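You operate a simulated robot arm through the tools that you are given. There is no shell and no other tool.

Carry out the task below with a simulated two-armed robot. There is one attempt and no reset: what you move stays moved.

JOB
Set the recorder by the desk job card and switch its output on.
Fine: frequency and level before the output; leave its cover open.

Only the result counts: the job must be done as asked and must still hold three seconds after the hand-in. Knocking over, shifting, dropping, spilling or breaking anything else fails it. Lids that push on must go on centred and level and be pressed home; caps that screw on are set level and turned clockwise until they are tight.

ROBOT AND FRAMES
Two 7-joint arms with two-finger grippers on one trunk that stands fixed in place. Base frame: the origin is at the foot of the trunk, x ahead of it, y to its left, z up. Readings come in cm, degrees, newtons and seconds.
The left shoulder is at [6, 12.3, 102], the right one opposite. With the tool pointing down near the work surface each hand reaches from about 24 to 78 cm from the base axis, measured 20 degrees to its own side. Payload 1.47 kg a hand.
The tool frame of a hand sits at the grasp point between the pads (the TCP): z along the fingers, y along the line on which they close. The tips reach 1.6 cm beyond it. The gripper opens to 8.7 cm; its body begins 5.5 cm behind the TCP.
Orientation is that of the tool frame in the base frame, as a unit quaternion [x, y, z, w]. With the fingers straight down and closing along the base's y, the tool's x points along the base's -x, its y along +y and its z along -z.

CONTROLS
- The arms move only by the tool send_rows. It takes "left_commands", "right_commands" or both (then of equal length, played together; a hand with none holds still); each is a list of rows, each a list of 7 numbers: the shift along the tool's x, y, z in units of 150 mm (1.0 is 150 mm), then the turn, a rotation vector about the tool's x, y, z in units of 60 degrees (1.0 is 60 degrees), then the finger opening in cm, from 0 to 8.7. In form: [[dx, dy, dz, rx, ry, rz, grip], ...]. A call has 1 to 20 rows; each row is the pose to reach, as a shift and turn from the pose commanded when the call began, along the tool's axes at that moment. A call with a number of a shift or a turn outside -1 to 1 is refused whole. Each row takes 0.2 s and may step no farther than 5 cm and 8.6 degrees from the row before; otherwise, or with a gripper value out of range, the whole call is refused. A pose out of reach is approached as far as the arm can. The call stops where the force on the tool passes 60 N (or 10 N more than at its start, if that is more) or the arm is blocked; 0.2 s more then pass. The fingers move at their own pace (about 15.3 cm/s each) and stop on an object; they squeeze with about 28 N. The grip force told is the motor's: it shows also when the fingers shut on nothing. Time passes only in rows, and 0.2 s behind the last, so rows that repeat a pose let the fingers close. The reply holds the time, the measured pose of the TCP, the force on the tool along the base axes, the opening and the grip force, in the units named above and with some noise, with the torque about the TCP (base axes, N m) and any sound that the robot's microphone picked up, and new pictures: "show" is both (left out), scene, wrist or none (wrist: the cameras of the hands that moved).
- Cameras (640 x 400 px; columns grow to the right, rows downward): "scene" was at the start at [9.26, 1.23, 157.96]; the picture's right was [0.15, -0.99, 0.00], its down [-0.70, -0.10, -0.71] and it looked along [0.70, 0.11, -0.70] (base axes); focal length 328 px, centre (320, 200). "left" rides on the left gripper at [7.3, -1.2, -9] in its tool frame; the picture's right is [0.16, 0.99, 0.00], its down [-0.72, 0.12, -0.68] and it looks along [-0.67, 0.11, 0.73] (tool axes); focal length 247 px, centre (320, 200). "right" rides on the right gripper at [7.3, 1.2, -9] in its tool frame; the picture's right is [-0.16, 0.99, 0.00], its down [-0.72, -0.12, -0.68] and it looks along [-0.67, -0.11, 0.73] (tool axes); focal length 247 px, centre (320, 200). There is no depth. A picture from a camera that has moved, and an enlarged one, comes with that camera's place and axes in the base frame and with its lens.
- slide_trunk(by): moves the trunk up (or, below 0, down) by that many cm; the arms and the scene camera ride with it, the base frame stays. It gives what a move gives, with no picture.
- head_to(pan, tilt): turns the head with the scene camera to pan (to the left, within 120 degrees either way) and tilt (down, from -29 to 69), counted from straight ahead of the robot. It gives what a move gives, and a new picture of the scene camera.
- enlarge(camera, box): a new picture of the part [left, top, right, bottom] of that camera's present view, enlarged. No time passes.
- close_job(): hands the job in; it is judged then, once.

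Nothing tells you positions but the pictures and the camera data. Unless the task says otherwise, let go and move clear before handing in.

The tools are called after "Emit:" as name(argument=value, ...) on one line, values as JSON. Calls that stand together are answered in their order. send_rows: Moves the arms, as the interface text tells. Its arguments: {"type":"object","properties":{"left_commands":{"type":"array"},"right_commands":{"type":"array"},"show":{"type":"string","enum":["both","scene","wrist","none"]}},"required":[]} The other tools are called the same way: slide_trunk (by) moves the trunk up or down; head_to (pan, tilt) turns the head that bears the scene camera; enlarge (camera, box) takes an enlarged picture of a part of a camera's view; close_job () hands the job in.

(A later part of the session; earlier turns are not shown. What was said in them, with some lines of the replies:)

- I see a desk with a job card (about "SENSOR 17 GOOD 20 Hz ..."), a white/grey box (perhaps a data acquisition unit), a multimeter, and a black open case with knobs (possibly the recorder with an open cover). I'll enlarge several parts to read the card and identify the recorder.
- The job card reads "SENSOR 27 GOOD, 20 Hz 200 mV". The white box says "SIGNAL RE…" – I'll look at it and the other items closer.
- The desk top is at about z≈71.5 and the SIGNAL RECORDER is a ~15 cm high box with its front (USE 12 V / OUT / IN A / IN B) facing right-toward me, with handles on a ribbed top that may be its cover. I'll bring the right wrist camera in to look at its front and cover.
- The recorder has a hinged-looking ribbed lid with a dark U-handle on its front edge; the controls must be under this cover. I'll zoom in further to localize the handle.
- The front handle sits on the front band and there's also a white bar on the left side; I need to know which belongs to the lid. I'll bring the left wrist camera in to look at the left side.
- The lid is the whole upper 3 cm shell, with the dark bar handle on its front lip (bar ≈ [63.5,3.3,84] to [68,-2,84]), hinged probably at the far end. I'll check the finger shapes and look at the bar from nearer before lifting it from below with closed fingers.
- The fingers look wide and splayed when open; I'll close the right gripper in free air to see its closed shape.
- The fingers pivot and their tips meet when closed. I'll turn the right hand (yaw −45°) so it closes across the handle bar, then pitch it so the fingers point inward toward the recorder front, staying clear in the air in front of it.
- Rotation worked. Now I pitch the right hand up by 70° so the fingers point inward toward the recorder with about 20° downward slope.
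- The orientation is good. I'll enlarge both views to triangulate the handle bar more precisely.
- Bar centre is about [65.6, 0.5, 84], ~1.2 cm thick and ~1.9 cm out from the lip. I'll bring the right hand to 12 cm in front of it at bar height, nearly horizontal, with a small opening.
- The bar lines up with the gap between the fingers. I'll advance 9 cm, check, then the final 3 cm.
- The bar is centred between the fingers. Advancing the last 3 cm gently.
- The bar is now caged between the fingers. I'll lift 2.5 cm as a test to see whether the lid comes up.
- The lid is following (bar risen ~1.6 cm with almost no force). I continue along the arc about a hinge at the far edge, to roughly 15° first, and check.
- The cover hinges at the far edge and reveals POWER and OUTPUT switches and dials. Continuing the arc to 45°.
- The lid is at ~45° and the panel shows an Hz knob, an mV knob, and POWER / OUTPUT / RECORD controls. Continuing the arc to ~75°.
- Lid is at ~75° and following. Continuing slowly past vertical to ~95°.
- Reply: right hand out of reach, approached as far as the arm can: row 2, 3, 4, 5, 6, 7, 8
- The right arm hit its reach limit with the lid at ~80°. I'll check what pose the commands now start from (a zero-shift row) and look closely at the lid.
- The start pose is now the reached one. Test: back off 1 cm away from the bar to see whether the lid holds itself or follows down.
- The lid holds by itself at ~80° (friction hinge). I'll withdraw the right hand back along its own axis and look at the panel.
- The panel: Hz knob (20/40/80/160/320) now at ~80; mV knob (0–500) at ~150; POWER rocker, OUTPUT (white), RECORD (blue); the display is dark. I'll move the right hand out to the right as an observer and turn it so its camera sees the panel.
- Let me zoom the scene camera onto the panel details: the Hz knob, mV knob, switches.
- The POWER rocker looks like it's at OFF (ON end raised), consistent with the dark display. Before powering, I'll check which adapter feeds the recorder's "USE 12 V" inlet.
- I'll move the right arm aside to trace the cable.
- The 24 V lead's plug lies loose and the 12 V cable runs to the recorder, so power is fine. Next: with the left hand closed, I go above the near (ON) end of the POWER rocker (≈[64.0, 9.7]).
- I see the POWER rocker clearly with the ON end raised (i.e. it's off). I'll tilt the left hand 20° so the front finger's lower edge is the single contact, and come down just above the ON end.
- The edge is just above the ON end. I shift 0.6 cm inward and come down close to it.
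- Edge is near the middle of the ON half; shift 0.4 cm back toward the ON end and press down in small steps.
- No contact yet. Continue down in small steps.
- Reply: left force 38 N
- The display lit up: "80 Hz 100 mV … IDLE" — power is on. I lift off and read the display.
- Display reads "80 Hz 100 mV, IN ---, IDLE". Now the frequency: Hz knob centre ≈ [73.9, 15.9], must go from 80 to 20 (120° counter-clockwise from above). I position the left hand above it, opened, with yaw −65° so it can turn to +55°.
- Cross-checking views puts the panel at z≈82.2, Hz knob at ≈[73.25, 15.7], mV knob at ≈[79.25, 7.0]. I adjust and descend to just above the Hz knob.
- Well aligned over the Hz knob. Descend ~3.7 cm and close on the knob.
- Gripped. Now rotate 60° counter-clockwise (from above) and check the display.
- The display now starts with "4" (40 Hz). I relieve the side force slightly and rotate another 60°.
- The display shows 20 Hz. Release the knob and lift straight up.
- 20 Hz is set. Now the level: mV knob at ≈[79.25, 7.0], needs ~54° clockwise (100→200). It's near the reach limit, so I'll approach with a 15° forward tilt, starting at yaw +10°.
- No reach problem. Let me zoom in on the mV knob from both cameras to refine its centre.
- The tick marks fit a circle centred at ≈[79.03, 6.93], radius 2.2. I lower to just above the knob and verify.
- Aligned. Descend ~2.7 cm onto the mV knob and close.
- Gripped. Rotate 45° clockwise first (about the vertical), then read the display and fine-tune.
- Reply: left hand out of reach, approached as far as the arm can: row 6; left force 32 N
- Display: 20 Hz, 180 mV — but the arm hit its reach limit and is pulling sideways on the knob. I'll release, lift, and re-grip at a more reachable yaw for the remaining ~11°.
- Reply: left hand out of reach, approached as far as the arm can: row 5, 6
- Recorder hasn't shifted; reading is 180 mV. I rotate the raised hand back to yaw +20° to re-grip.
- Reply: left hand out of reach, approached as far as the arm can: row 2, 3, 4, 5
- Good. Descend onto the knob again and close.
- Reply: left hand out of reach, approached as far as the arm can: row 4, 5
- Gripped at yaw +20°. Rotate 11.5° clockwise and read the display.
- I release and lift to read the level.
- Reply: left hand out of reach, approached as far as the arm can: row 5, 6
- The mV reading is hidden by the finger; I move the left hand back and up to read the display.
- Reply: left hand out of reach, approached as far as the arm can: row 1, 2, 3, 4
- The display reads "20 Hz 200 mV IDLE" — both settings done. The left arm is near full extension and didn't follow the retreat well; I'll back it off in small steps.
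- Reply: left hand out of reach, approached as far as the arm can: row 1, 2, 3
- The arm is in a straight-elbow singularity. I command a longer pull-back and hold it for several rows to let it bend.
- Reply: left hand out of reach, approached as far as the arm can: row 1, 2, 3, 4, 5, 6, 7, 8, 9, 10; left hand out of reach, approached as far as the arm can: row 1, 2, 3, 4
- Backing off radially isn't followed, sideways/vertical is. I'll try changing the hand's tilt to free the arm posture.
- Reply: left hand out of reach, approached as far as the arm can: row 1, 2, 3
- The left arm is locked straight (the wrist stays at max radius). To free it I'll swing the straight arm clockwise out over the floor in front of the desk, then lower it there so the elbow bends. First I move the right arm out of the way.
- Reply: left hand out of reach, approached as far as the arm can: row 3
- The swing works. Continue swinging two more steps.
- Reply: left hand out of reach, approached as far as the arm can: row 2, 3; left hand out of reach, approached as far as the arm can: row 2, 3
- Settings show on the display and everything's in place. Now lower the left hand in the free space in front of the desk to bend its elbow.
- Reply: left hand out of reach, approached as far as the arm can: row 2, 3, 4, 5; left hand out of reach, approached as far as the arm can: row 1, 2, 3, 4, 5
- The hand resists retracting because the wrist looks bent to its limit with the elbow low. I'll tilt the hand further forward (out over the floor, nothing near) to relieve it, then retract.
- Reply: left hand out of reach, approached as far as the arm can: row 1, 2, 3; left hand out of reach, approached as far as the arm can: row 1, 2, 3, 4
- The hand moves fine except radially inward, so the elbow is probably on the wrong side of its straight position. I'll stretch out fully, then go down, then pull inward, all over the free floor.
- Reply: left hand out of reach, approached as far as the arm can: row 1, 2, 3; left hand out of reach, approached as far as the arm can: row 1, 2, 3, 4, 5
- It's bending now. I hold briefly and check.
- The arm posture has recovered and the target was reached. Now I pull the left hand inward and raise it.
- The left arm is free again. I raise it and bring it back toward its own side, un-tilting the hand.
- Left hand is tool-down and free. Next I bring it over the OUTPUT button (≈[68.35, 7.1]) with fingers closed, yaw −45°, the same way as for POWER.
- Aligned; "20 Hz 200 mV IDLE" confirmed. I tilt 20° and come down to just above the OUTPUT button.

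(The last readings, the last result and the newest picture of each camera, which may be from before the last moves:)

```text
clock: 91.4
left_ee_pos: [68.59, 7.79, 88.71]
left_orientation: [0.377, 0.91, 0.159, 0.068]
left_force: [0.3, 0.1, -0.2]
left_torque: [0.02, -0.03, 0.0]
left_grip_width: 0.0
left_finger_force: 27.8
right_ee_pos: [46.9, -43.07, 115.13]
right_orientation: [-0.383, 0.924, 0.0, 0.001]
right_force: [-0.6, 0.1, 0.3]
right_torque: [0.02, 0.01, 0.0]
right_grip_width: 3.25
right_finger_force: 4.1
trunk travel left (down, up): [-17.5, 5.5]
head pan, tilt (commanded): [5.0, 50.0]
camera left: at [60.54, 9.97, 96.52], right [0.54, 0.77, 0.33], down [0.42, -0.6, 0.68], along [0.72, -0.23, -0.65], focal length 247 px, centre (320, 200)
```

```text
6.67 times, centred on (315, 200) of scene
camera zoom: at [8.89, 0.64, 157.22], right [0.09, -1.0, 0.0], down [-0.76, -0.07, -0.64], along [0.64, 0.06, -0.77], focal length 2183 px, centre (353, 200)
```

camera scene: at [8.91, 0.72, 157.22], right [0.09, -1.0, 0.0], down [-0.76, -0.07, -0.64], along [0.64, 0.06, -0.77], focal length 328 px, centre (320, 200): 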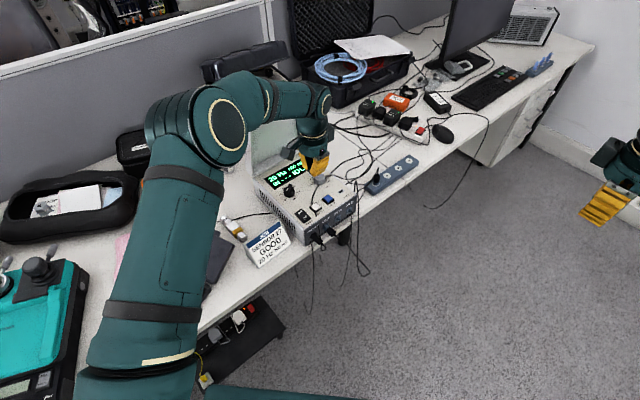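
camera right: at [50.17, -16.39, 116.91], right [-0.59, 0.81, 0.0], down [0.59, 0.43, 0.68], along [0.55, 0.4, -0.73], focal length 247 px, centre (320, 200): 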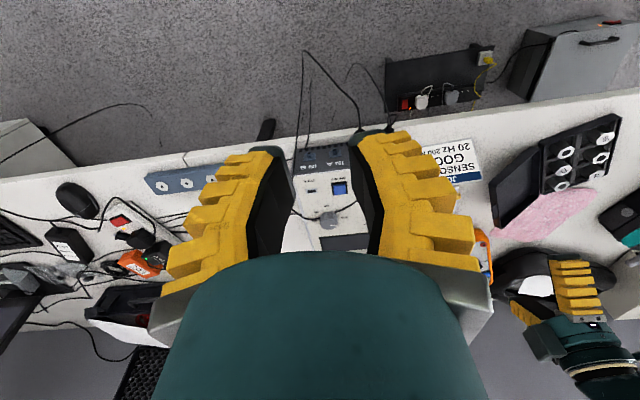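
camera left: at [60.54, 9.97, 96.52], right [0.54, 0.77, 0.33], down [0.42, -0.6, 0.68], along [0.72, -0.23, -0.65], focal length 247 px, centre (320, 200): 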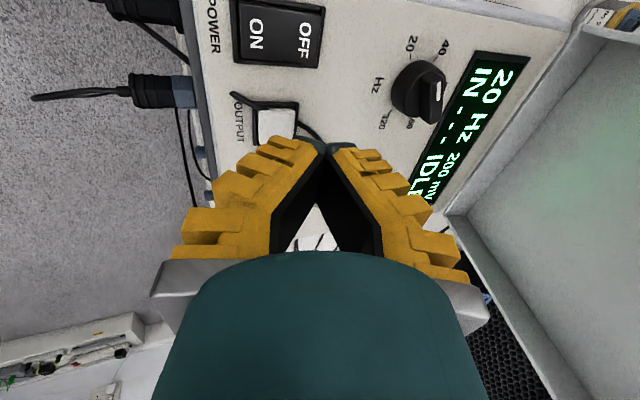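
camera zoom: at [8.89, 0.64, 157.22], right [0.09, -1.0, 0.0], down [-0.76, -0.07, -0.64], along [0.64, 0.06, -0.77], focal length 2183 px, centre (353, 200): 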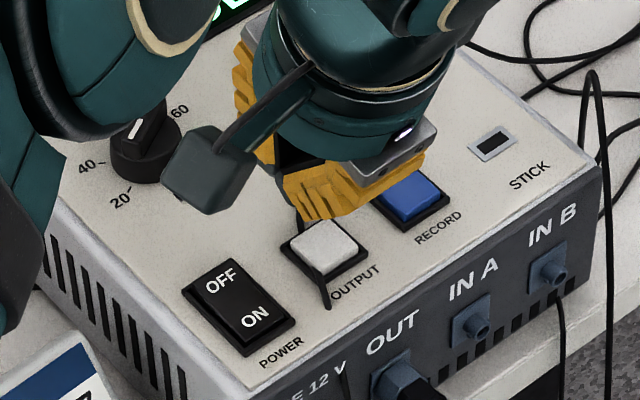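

Aligned over the OUTPUT button. I go down 3 cm, then small steps until it clicks — just one press.

Emit:
send_rows(left_commands=[[0, -0.0228, 0.063, 0, 0, 0, 0], [0, -0.0456, 0.125, 0, 0, 0, 0], [0, -0.0684, 0.188, 0, 0, 0, 0]], show="wrist")

Emit:
enlarge(camera="left", box=[220, 60, 420, 200])

Emit:
enlarge(camera="scene", box=[280, 170, 350, 230])

```text
clock: 92.2
left_ee_pos: [68.75, 7.86, 85.57]
left_orientation: [0.376, 0.911, 0.157, 0.067]
left_force: [0.9, 0.0, -0.4]
left_torque: [-0.01, -0.01, 0.0]
left_grip_width: 0.0
left_finger_force: 28.1
right_ee_pos: [47.01, -43.09, 115.17]
right_orientation: [-0.383, 0.924, 0.001, 0.001]
right_force: [-0.8, 0.3, -0.1]
right_torque: [-0.01, -0.01, 0.01]
right_grip_width: 3.22
right_finger_force: 4.4
trunk travel left (down, up): [-17.5, 5.5]
head pan, tilt (commanded): [5.0, 50.0]
camera left: at [60.62, 10.0, 93.49], right [0.54, 0.77, 0.33], down [0.42, -0.59, 0.68], along [0.72, -0.23, -0.65], focal length 247 px, centre (320, 200)
```

left: 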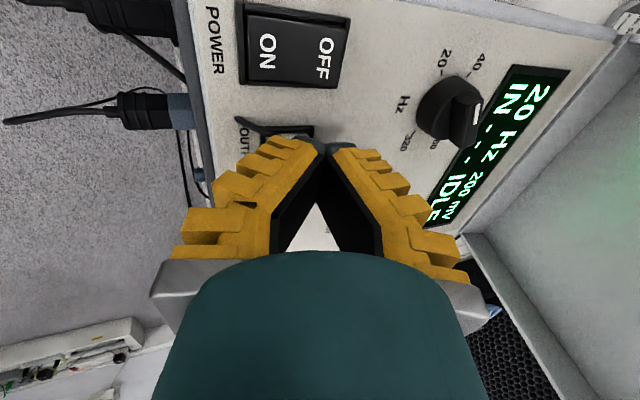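

```text
2.86 times, centred on (320, 130) of left
camera zoom: at [60.62, 10.0, 93.49], right [0.54, 0.77, 0.33], down [0.42, -0.59, 0.68], along [0.72, -0.23, -0.65], focal length 706 px, centre (320, 400)
```

zoom: 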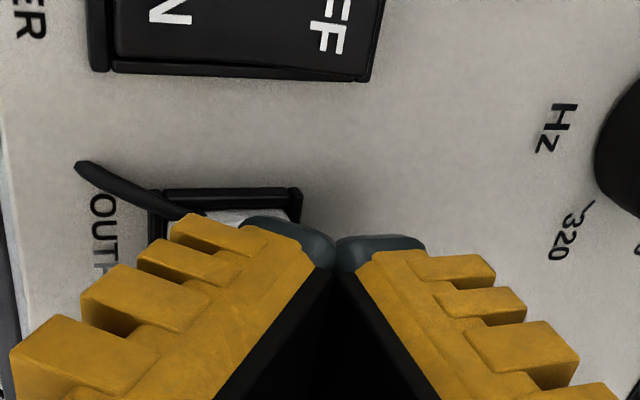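

```text
6.67 times, centred on (315, 200) of scene
camera zoom: at [8.89, 0.67, 157.22], right [0.09, -1.0, 0.0], down [-0.76, -0.07, -0.64], along [0.64, 0.06, -0.77], focal length 2183 px, centre (353, 200)
```

zoom: 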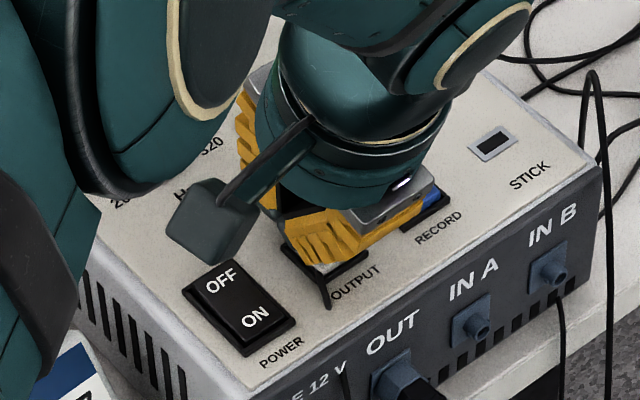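

Emit:
send_rows(left_commands=[[0, -0.0188, -0.0068, 0, 0, 0, 0], [0, -0.0234, 0.0057, 0, 0, 0, 0], [0, -0.0279, 0.0182, 0, 0, 0, 0]], show="none")

Emit:
send_rows(left_commands=[[0, -0.0034, 0.0094, 0, 0, 0, 0], [0, -0.0046, 0.0125, 0, 0, 0, 0]], show="wrist")

```text
clock: 93.0
left_ee_pos: [68.44, 7.62, 85.21]
left_orientation: [0.376, 0.911, 0.156, 0.068]
left_force: [0.1, 0.2, -0.2]
left_torque: [0.0, -0.02, 0.0]
left_grip_width: 0.04
left_finger_force: 28.4
right_ee_pos: [46.98, -42.99, 115.03]
right_orientation: [-0.382, 0.924, 0.0, 0.001]
right_force: [1.0, 0.6, -0.4]
right_torque: [0.0, 0.02, -0.02]
right_grip_width: 3.23
right_finger_force: 4.4
trunk travel left (down, up): [-17.5, 5.5]
head pan, tilt (commanded): [5.0, 50.0]
```

```text
clock: 93.6
left_ee_pos: [68.42, 7.59, 84.9]
left_orientation: [0.377, 0.91, 0.156, 0.068]
left_force: [-0.4, -0.2, 0.0]
left_torque: [0.01, 0.03, -0.02]
left_grip_width: 0.02
left_finger_force: 27.6
right_ee_pos: [47.02, -43.07, 115.19]
right_orientation: [-0.384, 0.924, 0.0, 0.0]
right_force: [0.2, -0.1, 0.2]
right_torque: [-0.03, -0.01, 0.01]
right_grip_width: 3.2
right_finger_force: 4.7
trunk travel left (down, up): [-17.5, 5.5]
head pan, tilt (commanded): [5.0, 50.0]
camera left: at [60.35, 9.8, 92.88], right [0.54, 0.77, 0.33], down [0.42, -0.59, 0.68], along [0.72, -0.23, -0.65], focal length 247 px, centre (320, 200)
```

left: 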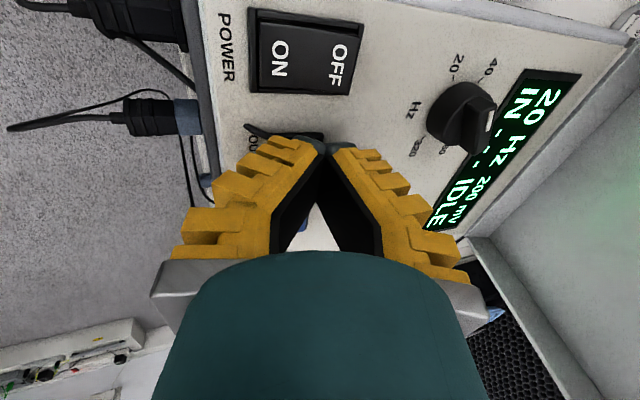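

Emit:
send_rows(left_commands=[[0, -0.0023, 0.0063, 0, 0, 0, 0], [0, -0.0046, 0.0125, 0, 0, 0, 0]], show="wrist")

```text
clock: 94.2
left_ee_pos: [68.38, 7.66, 84.92]
left_orientation: [0.377, 0.91, 0.157, 0.068]
left_force: [-0.9, 0.0, 0.6]
left_torque: [0.0, 0.04, -0.01]
left_grip_width: 0.0
left_finger_force: 28.1
right_ee_pos: [46.95, -43.01, 115.12]
right_orientation: [-0.384, 0.923, 0.001, 0.001]
right_force: [1.6, -0.7, -0.4]
right_torque: [0.02, 0.03, -0.01]
right_grip_width: 3.21
right_finger_force: 4.6
trunk travel left (down, up): [-17.5, 5.5]
head pan, tilt (commanded): [5.0, 50.0]
camera left: at [60.35, 9.81, 92.72], right [0.54, 0.77, 0.33], down [0.43, -0.59, 0.68], along [0.72, -0.23, -0.65], focal length 247 px, centre (320, 200)
```

left: 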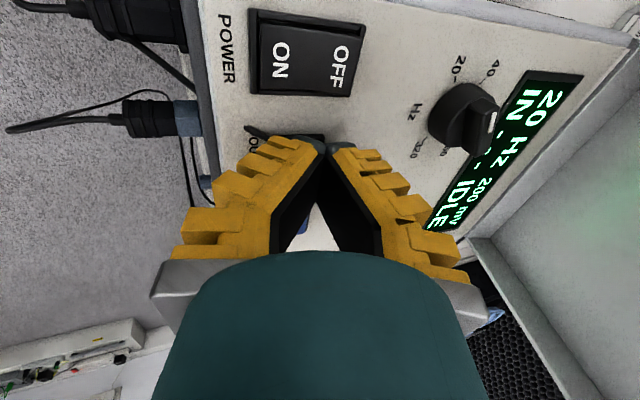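

Emit:
send_rows(left_commands=[[0, -0.0023, 0.0063, 0, 0, 0, 0], [0, -0.0046, 0.0125, 0, 0, 0, 0]], show="wrist")

```text
clock: 94.8
left_ee_pos: [68.5, 7.62, 84.61]
left_orientation: [0.376, 0.911, 0.157, 0.068]
left_force: [-0.7, -0.7, 2.5]
left_torque: [-0.04, 0.01, -0.01]
left_grip_width: 0.0
left_finger_force: 28.0
right_ee_pos: [46.9, -43.1, 115.1]
right_orientation: [-0.383, 0.924, 0.0, 0.0]
right_force: [0.5, 0.1, 0.0]
right_torque: [0.02, -0.02, 0.0]
right_grip_width: 3.21
right_finger_force: 4.1
trunk travel left (down, up): [-17.5, 5.5]
head pan, tilt (commanded): [5.0, 50.0]
heard: click
camera left: at [60.33, 9.8, 92.51], right [0.54, 0.77, 0.33], down [0.42, -0.59, 0.68], along [0.72, -0.23, -0.65], focal length 247 px, centre (320, 200)
```

left: 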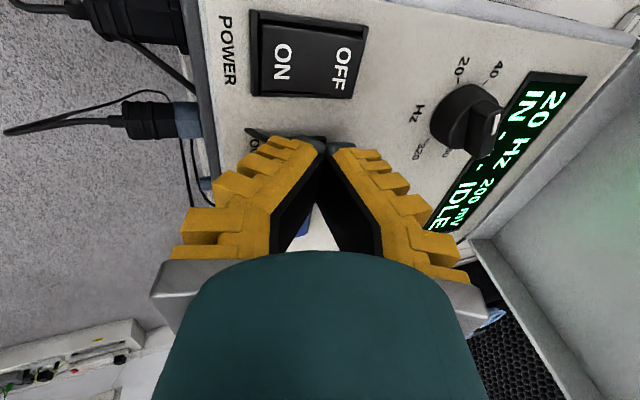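

A click was heard. I lift off now and check the button's state.

Emit:
send_rows(left_commands=[[0, 0.023, -0.063, 0, 0, 0, 0], [0, 0.068, -0.188, 0, 0, 0, 0], [0, 0.114, -0.313, 0, 0, 0, 0], [0, 0.16, -0.438, 0, 0, 0, 0], [0, 0.2, -0.55, 0, 0, 0, 0]], show="both")

Emit:
enlarge(camera="left", box=[200, 20, 520, 220])

Emit:
enlarge(camera="scene", box=[280, 170, 350, 230])

```text
clock: 96.0
left_ee_pos: [68.39, 7.74, 93.49]
left_orientation: [0.377, 0.91, 0.156, 0.068]
left_force: [0.0, -0.2, 0.1]
left_torque: [0.0, 0.03, 0.0]
left_grip_width: 0.0
left_finger_force: 27.9
right_ee_pos: [46.99, -43.03, 115.13]
right_orientation: [-0.382, 0.924, -0.001, 0.0]
right_force: [-0.8, -0.6, 0.5]
right_torque: [0.01, 0.0, -0.04]
right_grip_width: 3.21
right_finger_force: 4.4
trunk travel left (down, up): [-17.5, 5.5]
head pan, tilt (commanded): [5.0, 50.0]
camera scene: at [8.84, 0.7, 157.23], right [0.09, -1.0, 0.0], down [-0.76, -0.07, -0.64], along [0.64, 0.06, -0.77], focal length 328 px, centre (320, 200)
camera left: at [60.31, 9.87, 101.35], right [0.54, 0.77, 0.33], down [0.43, -0.59, 0.68], along [0.72, -0.23, -0.65], focal length 247 px, centre (320, 200)
```

scene: 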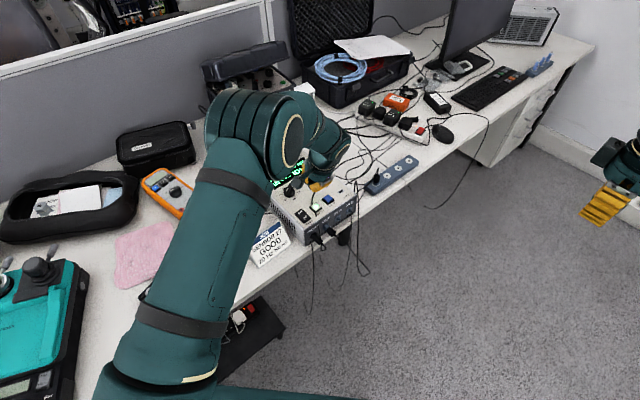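
left: 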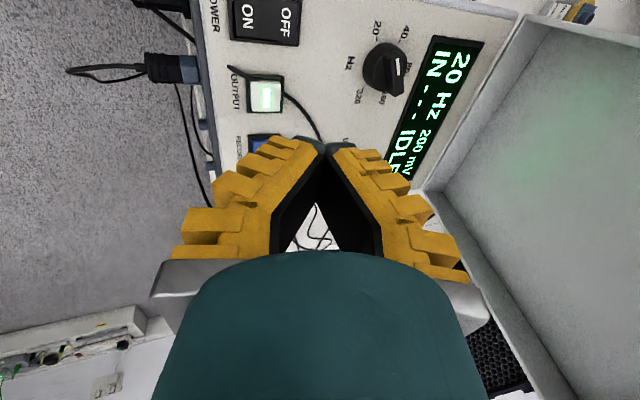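

```text
2.00 times, centred on (360, 120) of left
camera zoom: at [60.31, 9.87, 101.35], right [0.54, 0.77, 0.33], down [0.43, -0.59, 0.68], along [0.72, -0.23, -0.65], focal length 494 px, centre (240, 360)
```

zoom: 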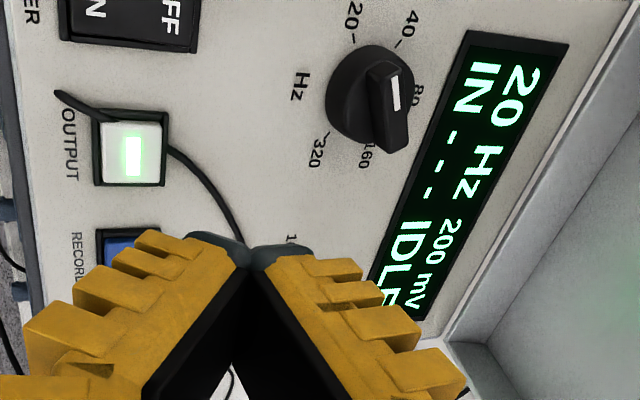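

```text
6.67 times, centred on (315, 200) of scene
camera zoom: at [8.84, 0.7, 157.23], right [0.09, -1.0, 0.0], down [-0.76, -0.07, -0.64], along [0.64, 0.06, -0.77], focal length 2183 px, centre (353, 200)
```

zoom: 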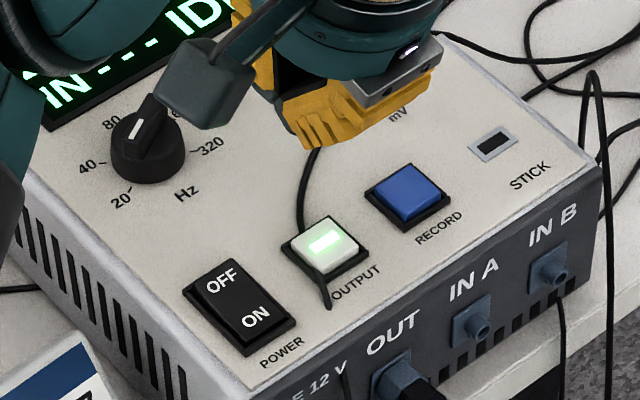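

The OUTPUT button is lit green with "20 Hz 200 mV" on the display. I move the left hand up and away to its side, then double-check the knob pointers.

Emit:
send_rows(left_commands=[[0, 0.046, -0.125, 0.083, 0, 0, 0], [0, 0.091, -0.25, 0.167, 0, 0, 0], [0, 0.137, -0.376, 0.25, 0, 0, 0], [0, 0.16, -0.438, 0.333, 0, 0, 0]], show="none")

Emit:
send_rows(left_commands=[[0.2, 0, -0.05, 0, 0, 0, 0], [0.4, 0, -0.1, 0, 0, 0, 0], [0.6, 0, -0.2, 0, 0, 0, 0], [0.8, 0, -0.3, 0, 0, 0, 0], [1.0, 0, -0.4, 0, 0, 0, 0]], show="both")

Emit:
enlarge(camera="scene", box=[300, 165, 340, 195])

Emit:
enlarge(camera="scene", box=[250, 140, 350, 240])

```text
clock: 97.0
left_ee_pos: [68.49, 7.79, 100.45]
left_orientation: [0.382, 0.924, -0.004, -0.001]
left_force: [0.1, -0.2, -0.7]
left_torque: [0.03, 0.01, 0.01]
left_grip_width: 0.02
left_finger_force: 28.0
right_ee_pos: [46.98, -43.06, 115.06]
right_orientation: [-0.383, 0.924, 0.0, 0.0]
right_force: [0.7, -0.6, 0.3]
right_torque: [0.01, 0.03, 0.0]
right_grip_width: 3.22
right_finger_force: 4.5
trunk travel left (down, up): [-17.5, 5.5]
head pan, tilt (commanded): [5.0, 50.0]
```

```text
clock: 98.2
left_ee_pos: [57.78, 18.32, 106.32]
left_orientation: [0.382, 0.924, -0.004, 0.001]
left_force: [0.1, 0.1, 0.2]
left_torque: [0.0, -0.01, 0.01]
left_grip_width: 0.02
left_finger_force: 28.5
right_ee_pos: [46.91, -43.03, 115.11]
right_orientation: [-0.382, 0.924, 0.0, 0.001]
right_force: [0.3, -0.6, 0.2]
right_torque: [-0.01, 0.0, 0.0]
right_grip_width: 3.22
right_finger_force: 4.4
trunk travel left (down, up): [-17.5, 5.5]
head pan, tilt (commanded): [5.0, 50.0]
camera scene: at [8.74, 0.74, 157.24], right [0.09, -1.0, 0.0], down [-0.76, -0.07, -0.64], along [0.64, 0.06, -0.77], focal length 328 px, centre (320, 200)
camera left: at [51.79, 22.64, 115.11], right [0.59, 0.81, -0.01], down [0.59, -0.42, 0.68], along [0.55, -0.4, -0.73], focal length 247 px, centre (320, 200)
```

scene: 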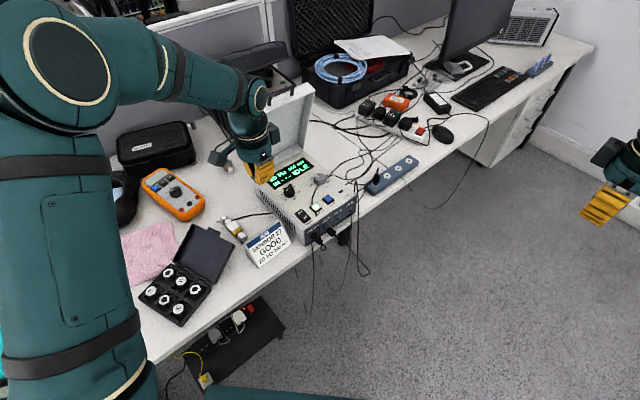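
left: 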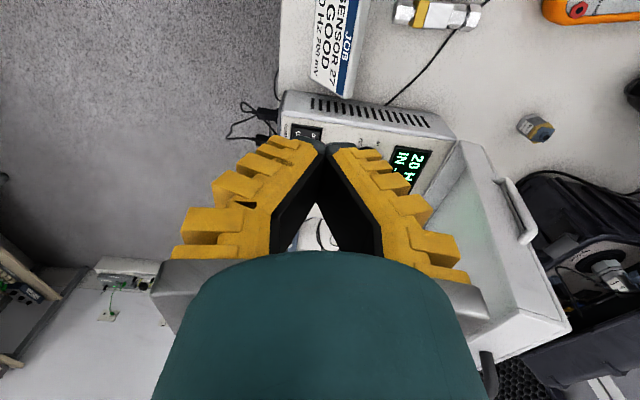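

```text
13.33 times, centred on (320, 180) of scene
camera zoom: at [8.74, 0.74, 157.24], right [0.09, -1.0, 0.0], down [-0.76, -0.07, -0.64], along [0.64, 0.06, -0.77], focal length 4367 px, centre (320, 467)
```

zoom: 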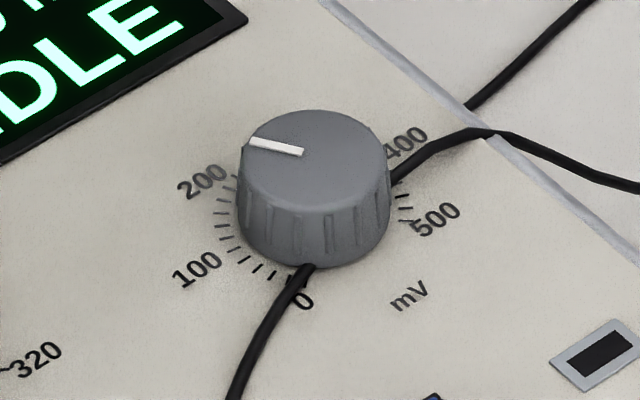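

```text
4.00 times, centred on (300, 190) of scene
camera zoom: at [8.74, 0.74, 157.24], right [0.09, -1.0, 0.0], down [-0.76, -0.07, -0.64], along [0.64, 0.06, -0.77], focal length 1310 px, centre (400, 240)
```

zoom: 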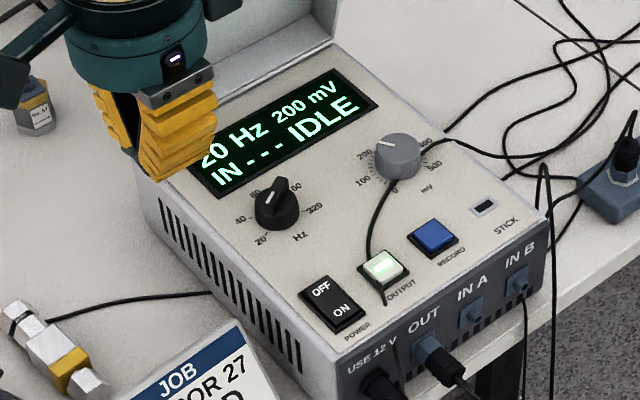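

Both displays look right. To check how well the mV pointer sits on 200, I zoom in further on the knob.

Emit:
enlarge(camera="scene", box=[309, 170, 329, 185])

Emit:
enlarge(camera="scene", box=[278, 178, 302, 196])

```text
16.00 times, centred on (319, 178) of scene
camera zoom: at [8.74, 0.74, 157.24], right [0.09, -1.0, 0.0], down [-0.76, -0.07, -0.64], along [0.64, 0.06, -0.77], focal length 5240 px, centre (336, 560)
```

zoom: 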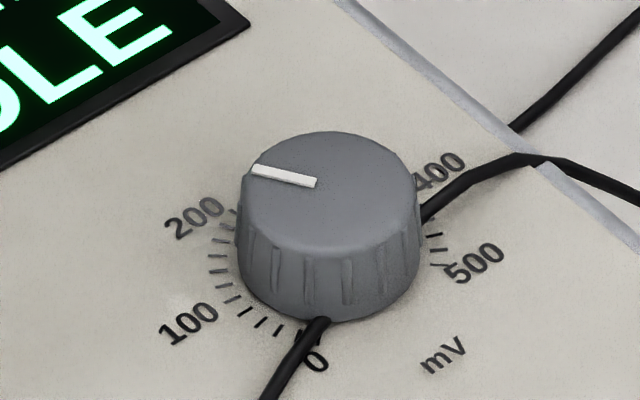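

```text
16.00 times, centred on (290, 187) of scene
camera zoom: at [8.74, 0.74, 157.24], right [0.09, -1.0, 0.0], down [-0.76, -0.07, -0.64], along [0.64, 0.06, -0.77], focal length 5240 px, centre (800, 408)
```

zoom: 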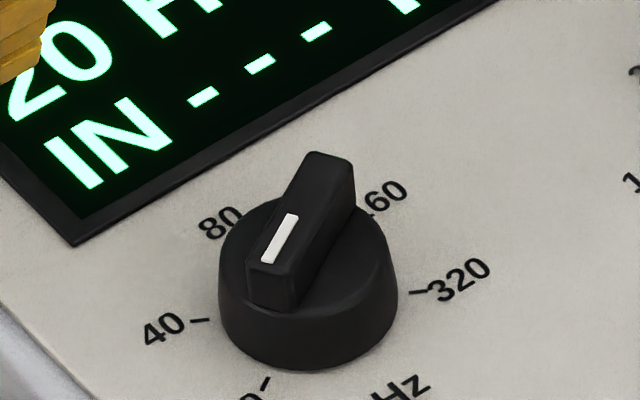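

Emit:
enlarge(camera="scene", box=[311, 173, 325, 182])

Emit:
head_to(pan=0, tilt=52)

```text
16.00 times, centred on (318, 178) of scene
camera zoom: at [8.74, 0.74, 157.24], right [0.09, -1.0, 0.0], down [-0.76, -0.07, -0.64], along [0.64, 0.06, -0.77], focal length 5240 px, centre (352, 560)
```

zoom: 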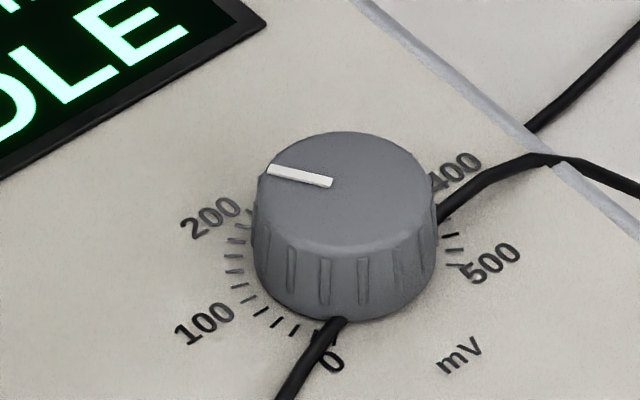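

```text
clock: 98.9
left_ee_pos: [57.95, 18.31, 106.3]
left_orientation: [0.383, 0.924, -0.003, 0.001]
left_force: [0.6, -0.6, 0.0]
left_torque: [-0.01, -0.02, 0.01]
left_grip_width: 0.01
left_finger_force: 28.0
right_ee_pos: [46.98, -43.1, 115.05]
right_orientation: [-0.384, 0.923, 0.0, 0.0]
right_force: [-0.2, -0.6, 0.4]
right_torque: [0.0, -0.01, 0.01]
right_grip_width: 3.22
right_finger_force: 4.6
trunk travel left (down, up): [-17.5, 5.5]
head pan, tilt (commanded): [0.0, 52.0]
camera scene: at [8.73, 0.02, 156.96], right [0.0, -1.0, 0.0], down [-0.79, 0.0, -0.62], along [0.62, 0.0, -0.79], focal length 328 px, centre (320, 200)
```

scene: 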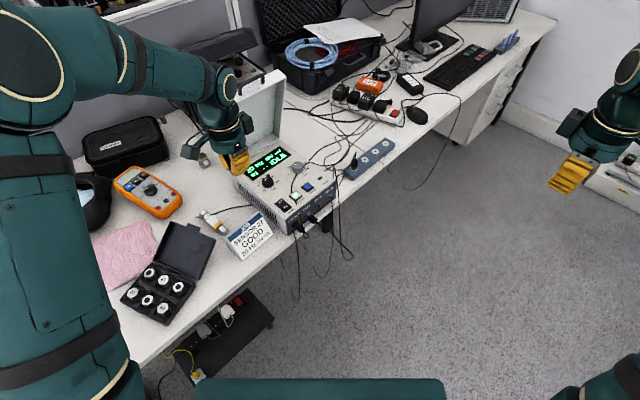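

By relative pointer angle the level is ≈195–200 mV and the instrument reads 200 mV; OUTPUT is lit. I move the left arm clear and then do a last overall check.

Emit:
send_rows(left_commands=[[0.05, 0, -0.2, 0, 0, 0, 2], [0.25, 0.02, -0.4, 0, 0, 0, 4], [0.5, 0.05, -0.6, 0, 0, 0, 4], [0.72, 0.07, -0.78, 0, 0, 0, 4], [0.943, 0.094, -0.933, 0, 0, 0, 4]], show="both")

Emit:
enlarge(camera="scene", box=[200, 60, 400, 280])

Emit:
enlarge(camera="scene", box=[225, 140, 325, 240])

```text
clock: 100.1
left_ee_pos: [48.67, 29.29, 120.5]
left_orientation: [0.383, 0.924, -0.004, 0.001]
left_force: [-0.1, 0.6, -1.1]
left_torque: [-0.02, 0.0, 0.02]
left_grip_width: 4.56
left_finger_force: 4.4
right_ee_pos: [46.84, -42.94, 115.07]
right_orientation: [-0.383, 0.924, 0.0, 0.001]
right_force: [-0.8, 0.9, -0.3]
right_torque: [0.0, -0.01, 0.01]
right_grip_width: 3.2
right_finger_force: 4.1
trunk travel left (down, up): [-17.5, 5.5]
head pan, tilt (commanded): [0.0, 52.0]
camera scene: at [8.57, 0.07, 156.97], right [0.0, -1.0, 0.0], down [-0.79, 0.0, -0.62], along [0.62, 0.0, -0.79], focal length 328 px, centre (320, 200)
camera left: at [42.72, 33.6, 129.18], right [0.59, 0.81, -0.01], down [0.59, -0.42, 0.68], along [0.55, -0.4, -0.73], focal length 247 px, centre (320, 200)
```

scene: 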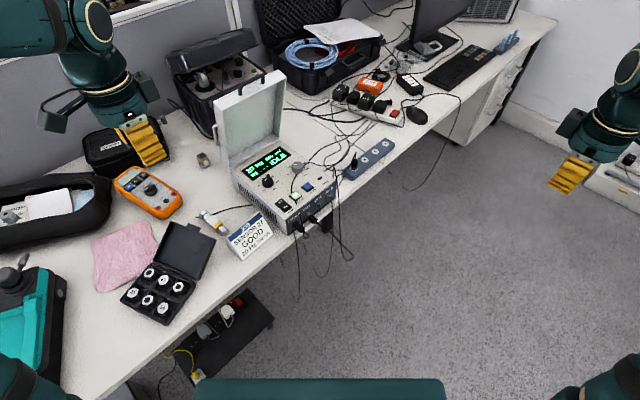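
left: 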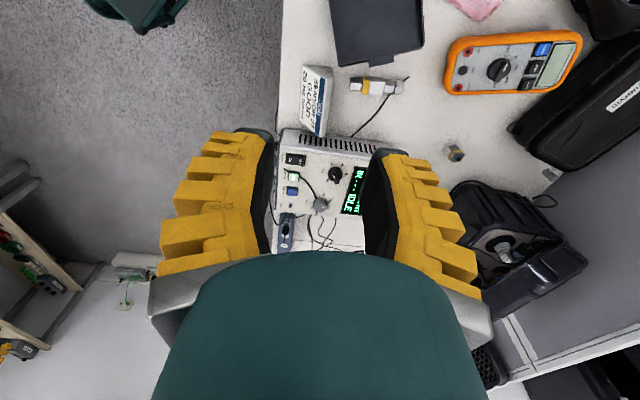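

```text
1.82 times, centred on (300, 170) of scene
camera zoom: at [8.57, 0.07, 156.97], right [0.0, -1.0, 0.0], down [-0.79, 0.0, -0.62], along [0.62, 0.0, -0.79], focal length 596 px, centre (356, 254)
```

zoom: 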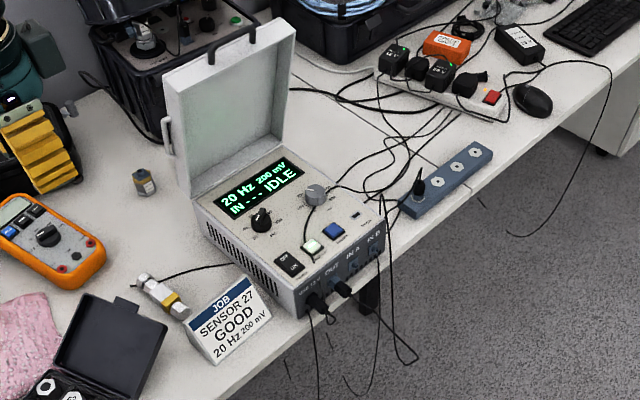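

```text
4.00 times, centred on (275, 190) of scene
camera zoom: at [8.57, 0.07, 156.97], right [0.0, -1.0, 0.0], down [-0.79, 0.0, -0.62], along [0.62, 0.0, -0.79], focal length 1310 px, centre (500, 240)
```

zoom: 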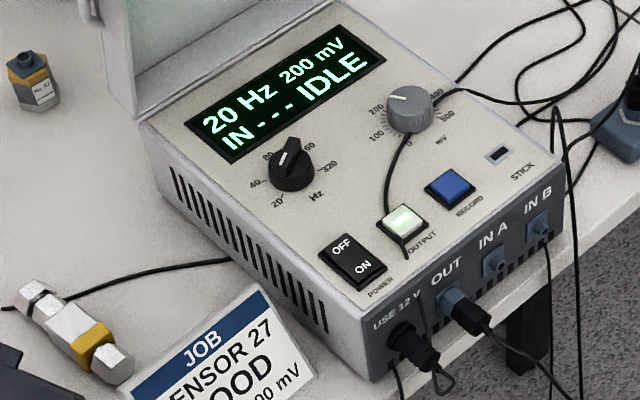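

The recorder shows "20 Hz 200 mV" with OUTPUT lit and its cover standing open. The card, sensor and other items are where they were, and both hands are clear. I'm handing in.

Emit:
close_job()

```text
The job is handed in.
```

The recorder is set to 20 Hz and 200 mV as the job card says, and its output is on. The OUTPUT button is lit green, and the cover is standing open at about 80°, held by its own hinge.

- **Order:** Power was off at the start, so I switched it on first. I then set the frequency and the level, and switched the output on last.
- **Level accuracy:** The display reads 200 mV. The knob's pointer looks closer to 195 mV when measured from the pictures, so the level may be a few millivolts low. I left it because turning the level with the output on would have broken your order.
- **Possible strain on the recorder:** While turning the level knob, the left arm reached the end of its range and pulled sideways on the knob with about 32 N. I let go and gripped again. Before-and-after pictures show the recorder moved no more than about a millimetre.
- **Surroundings:** Nothing else on the desk looked moved in the final pictures. Both hands were clear when I handed in.
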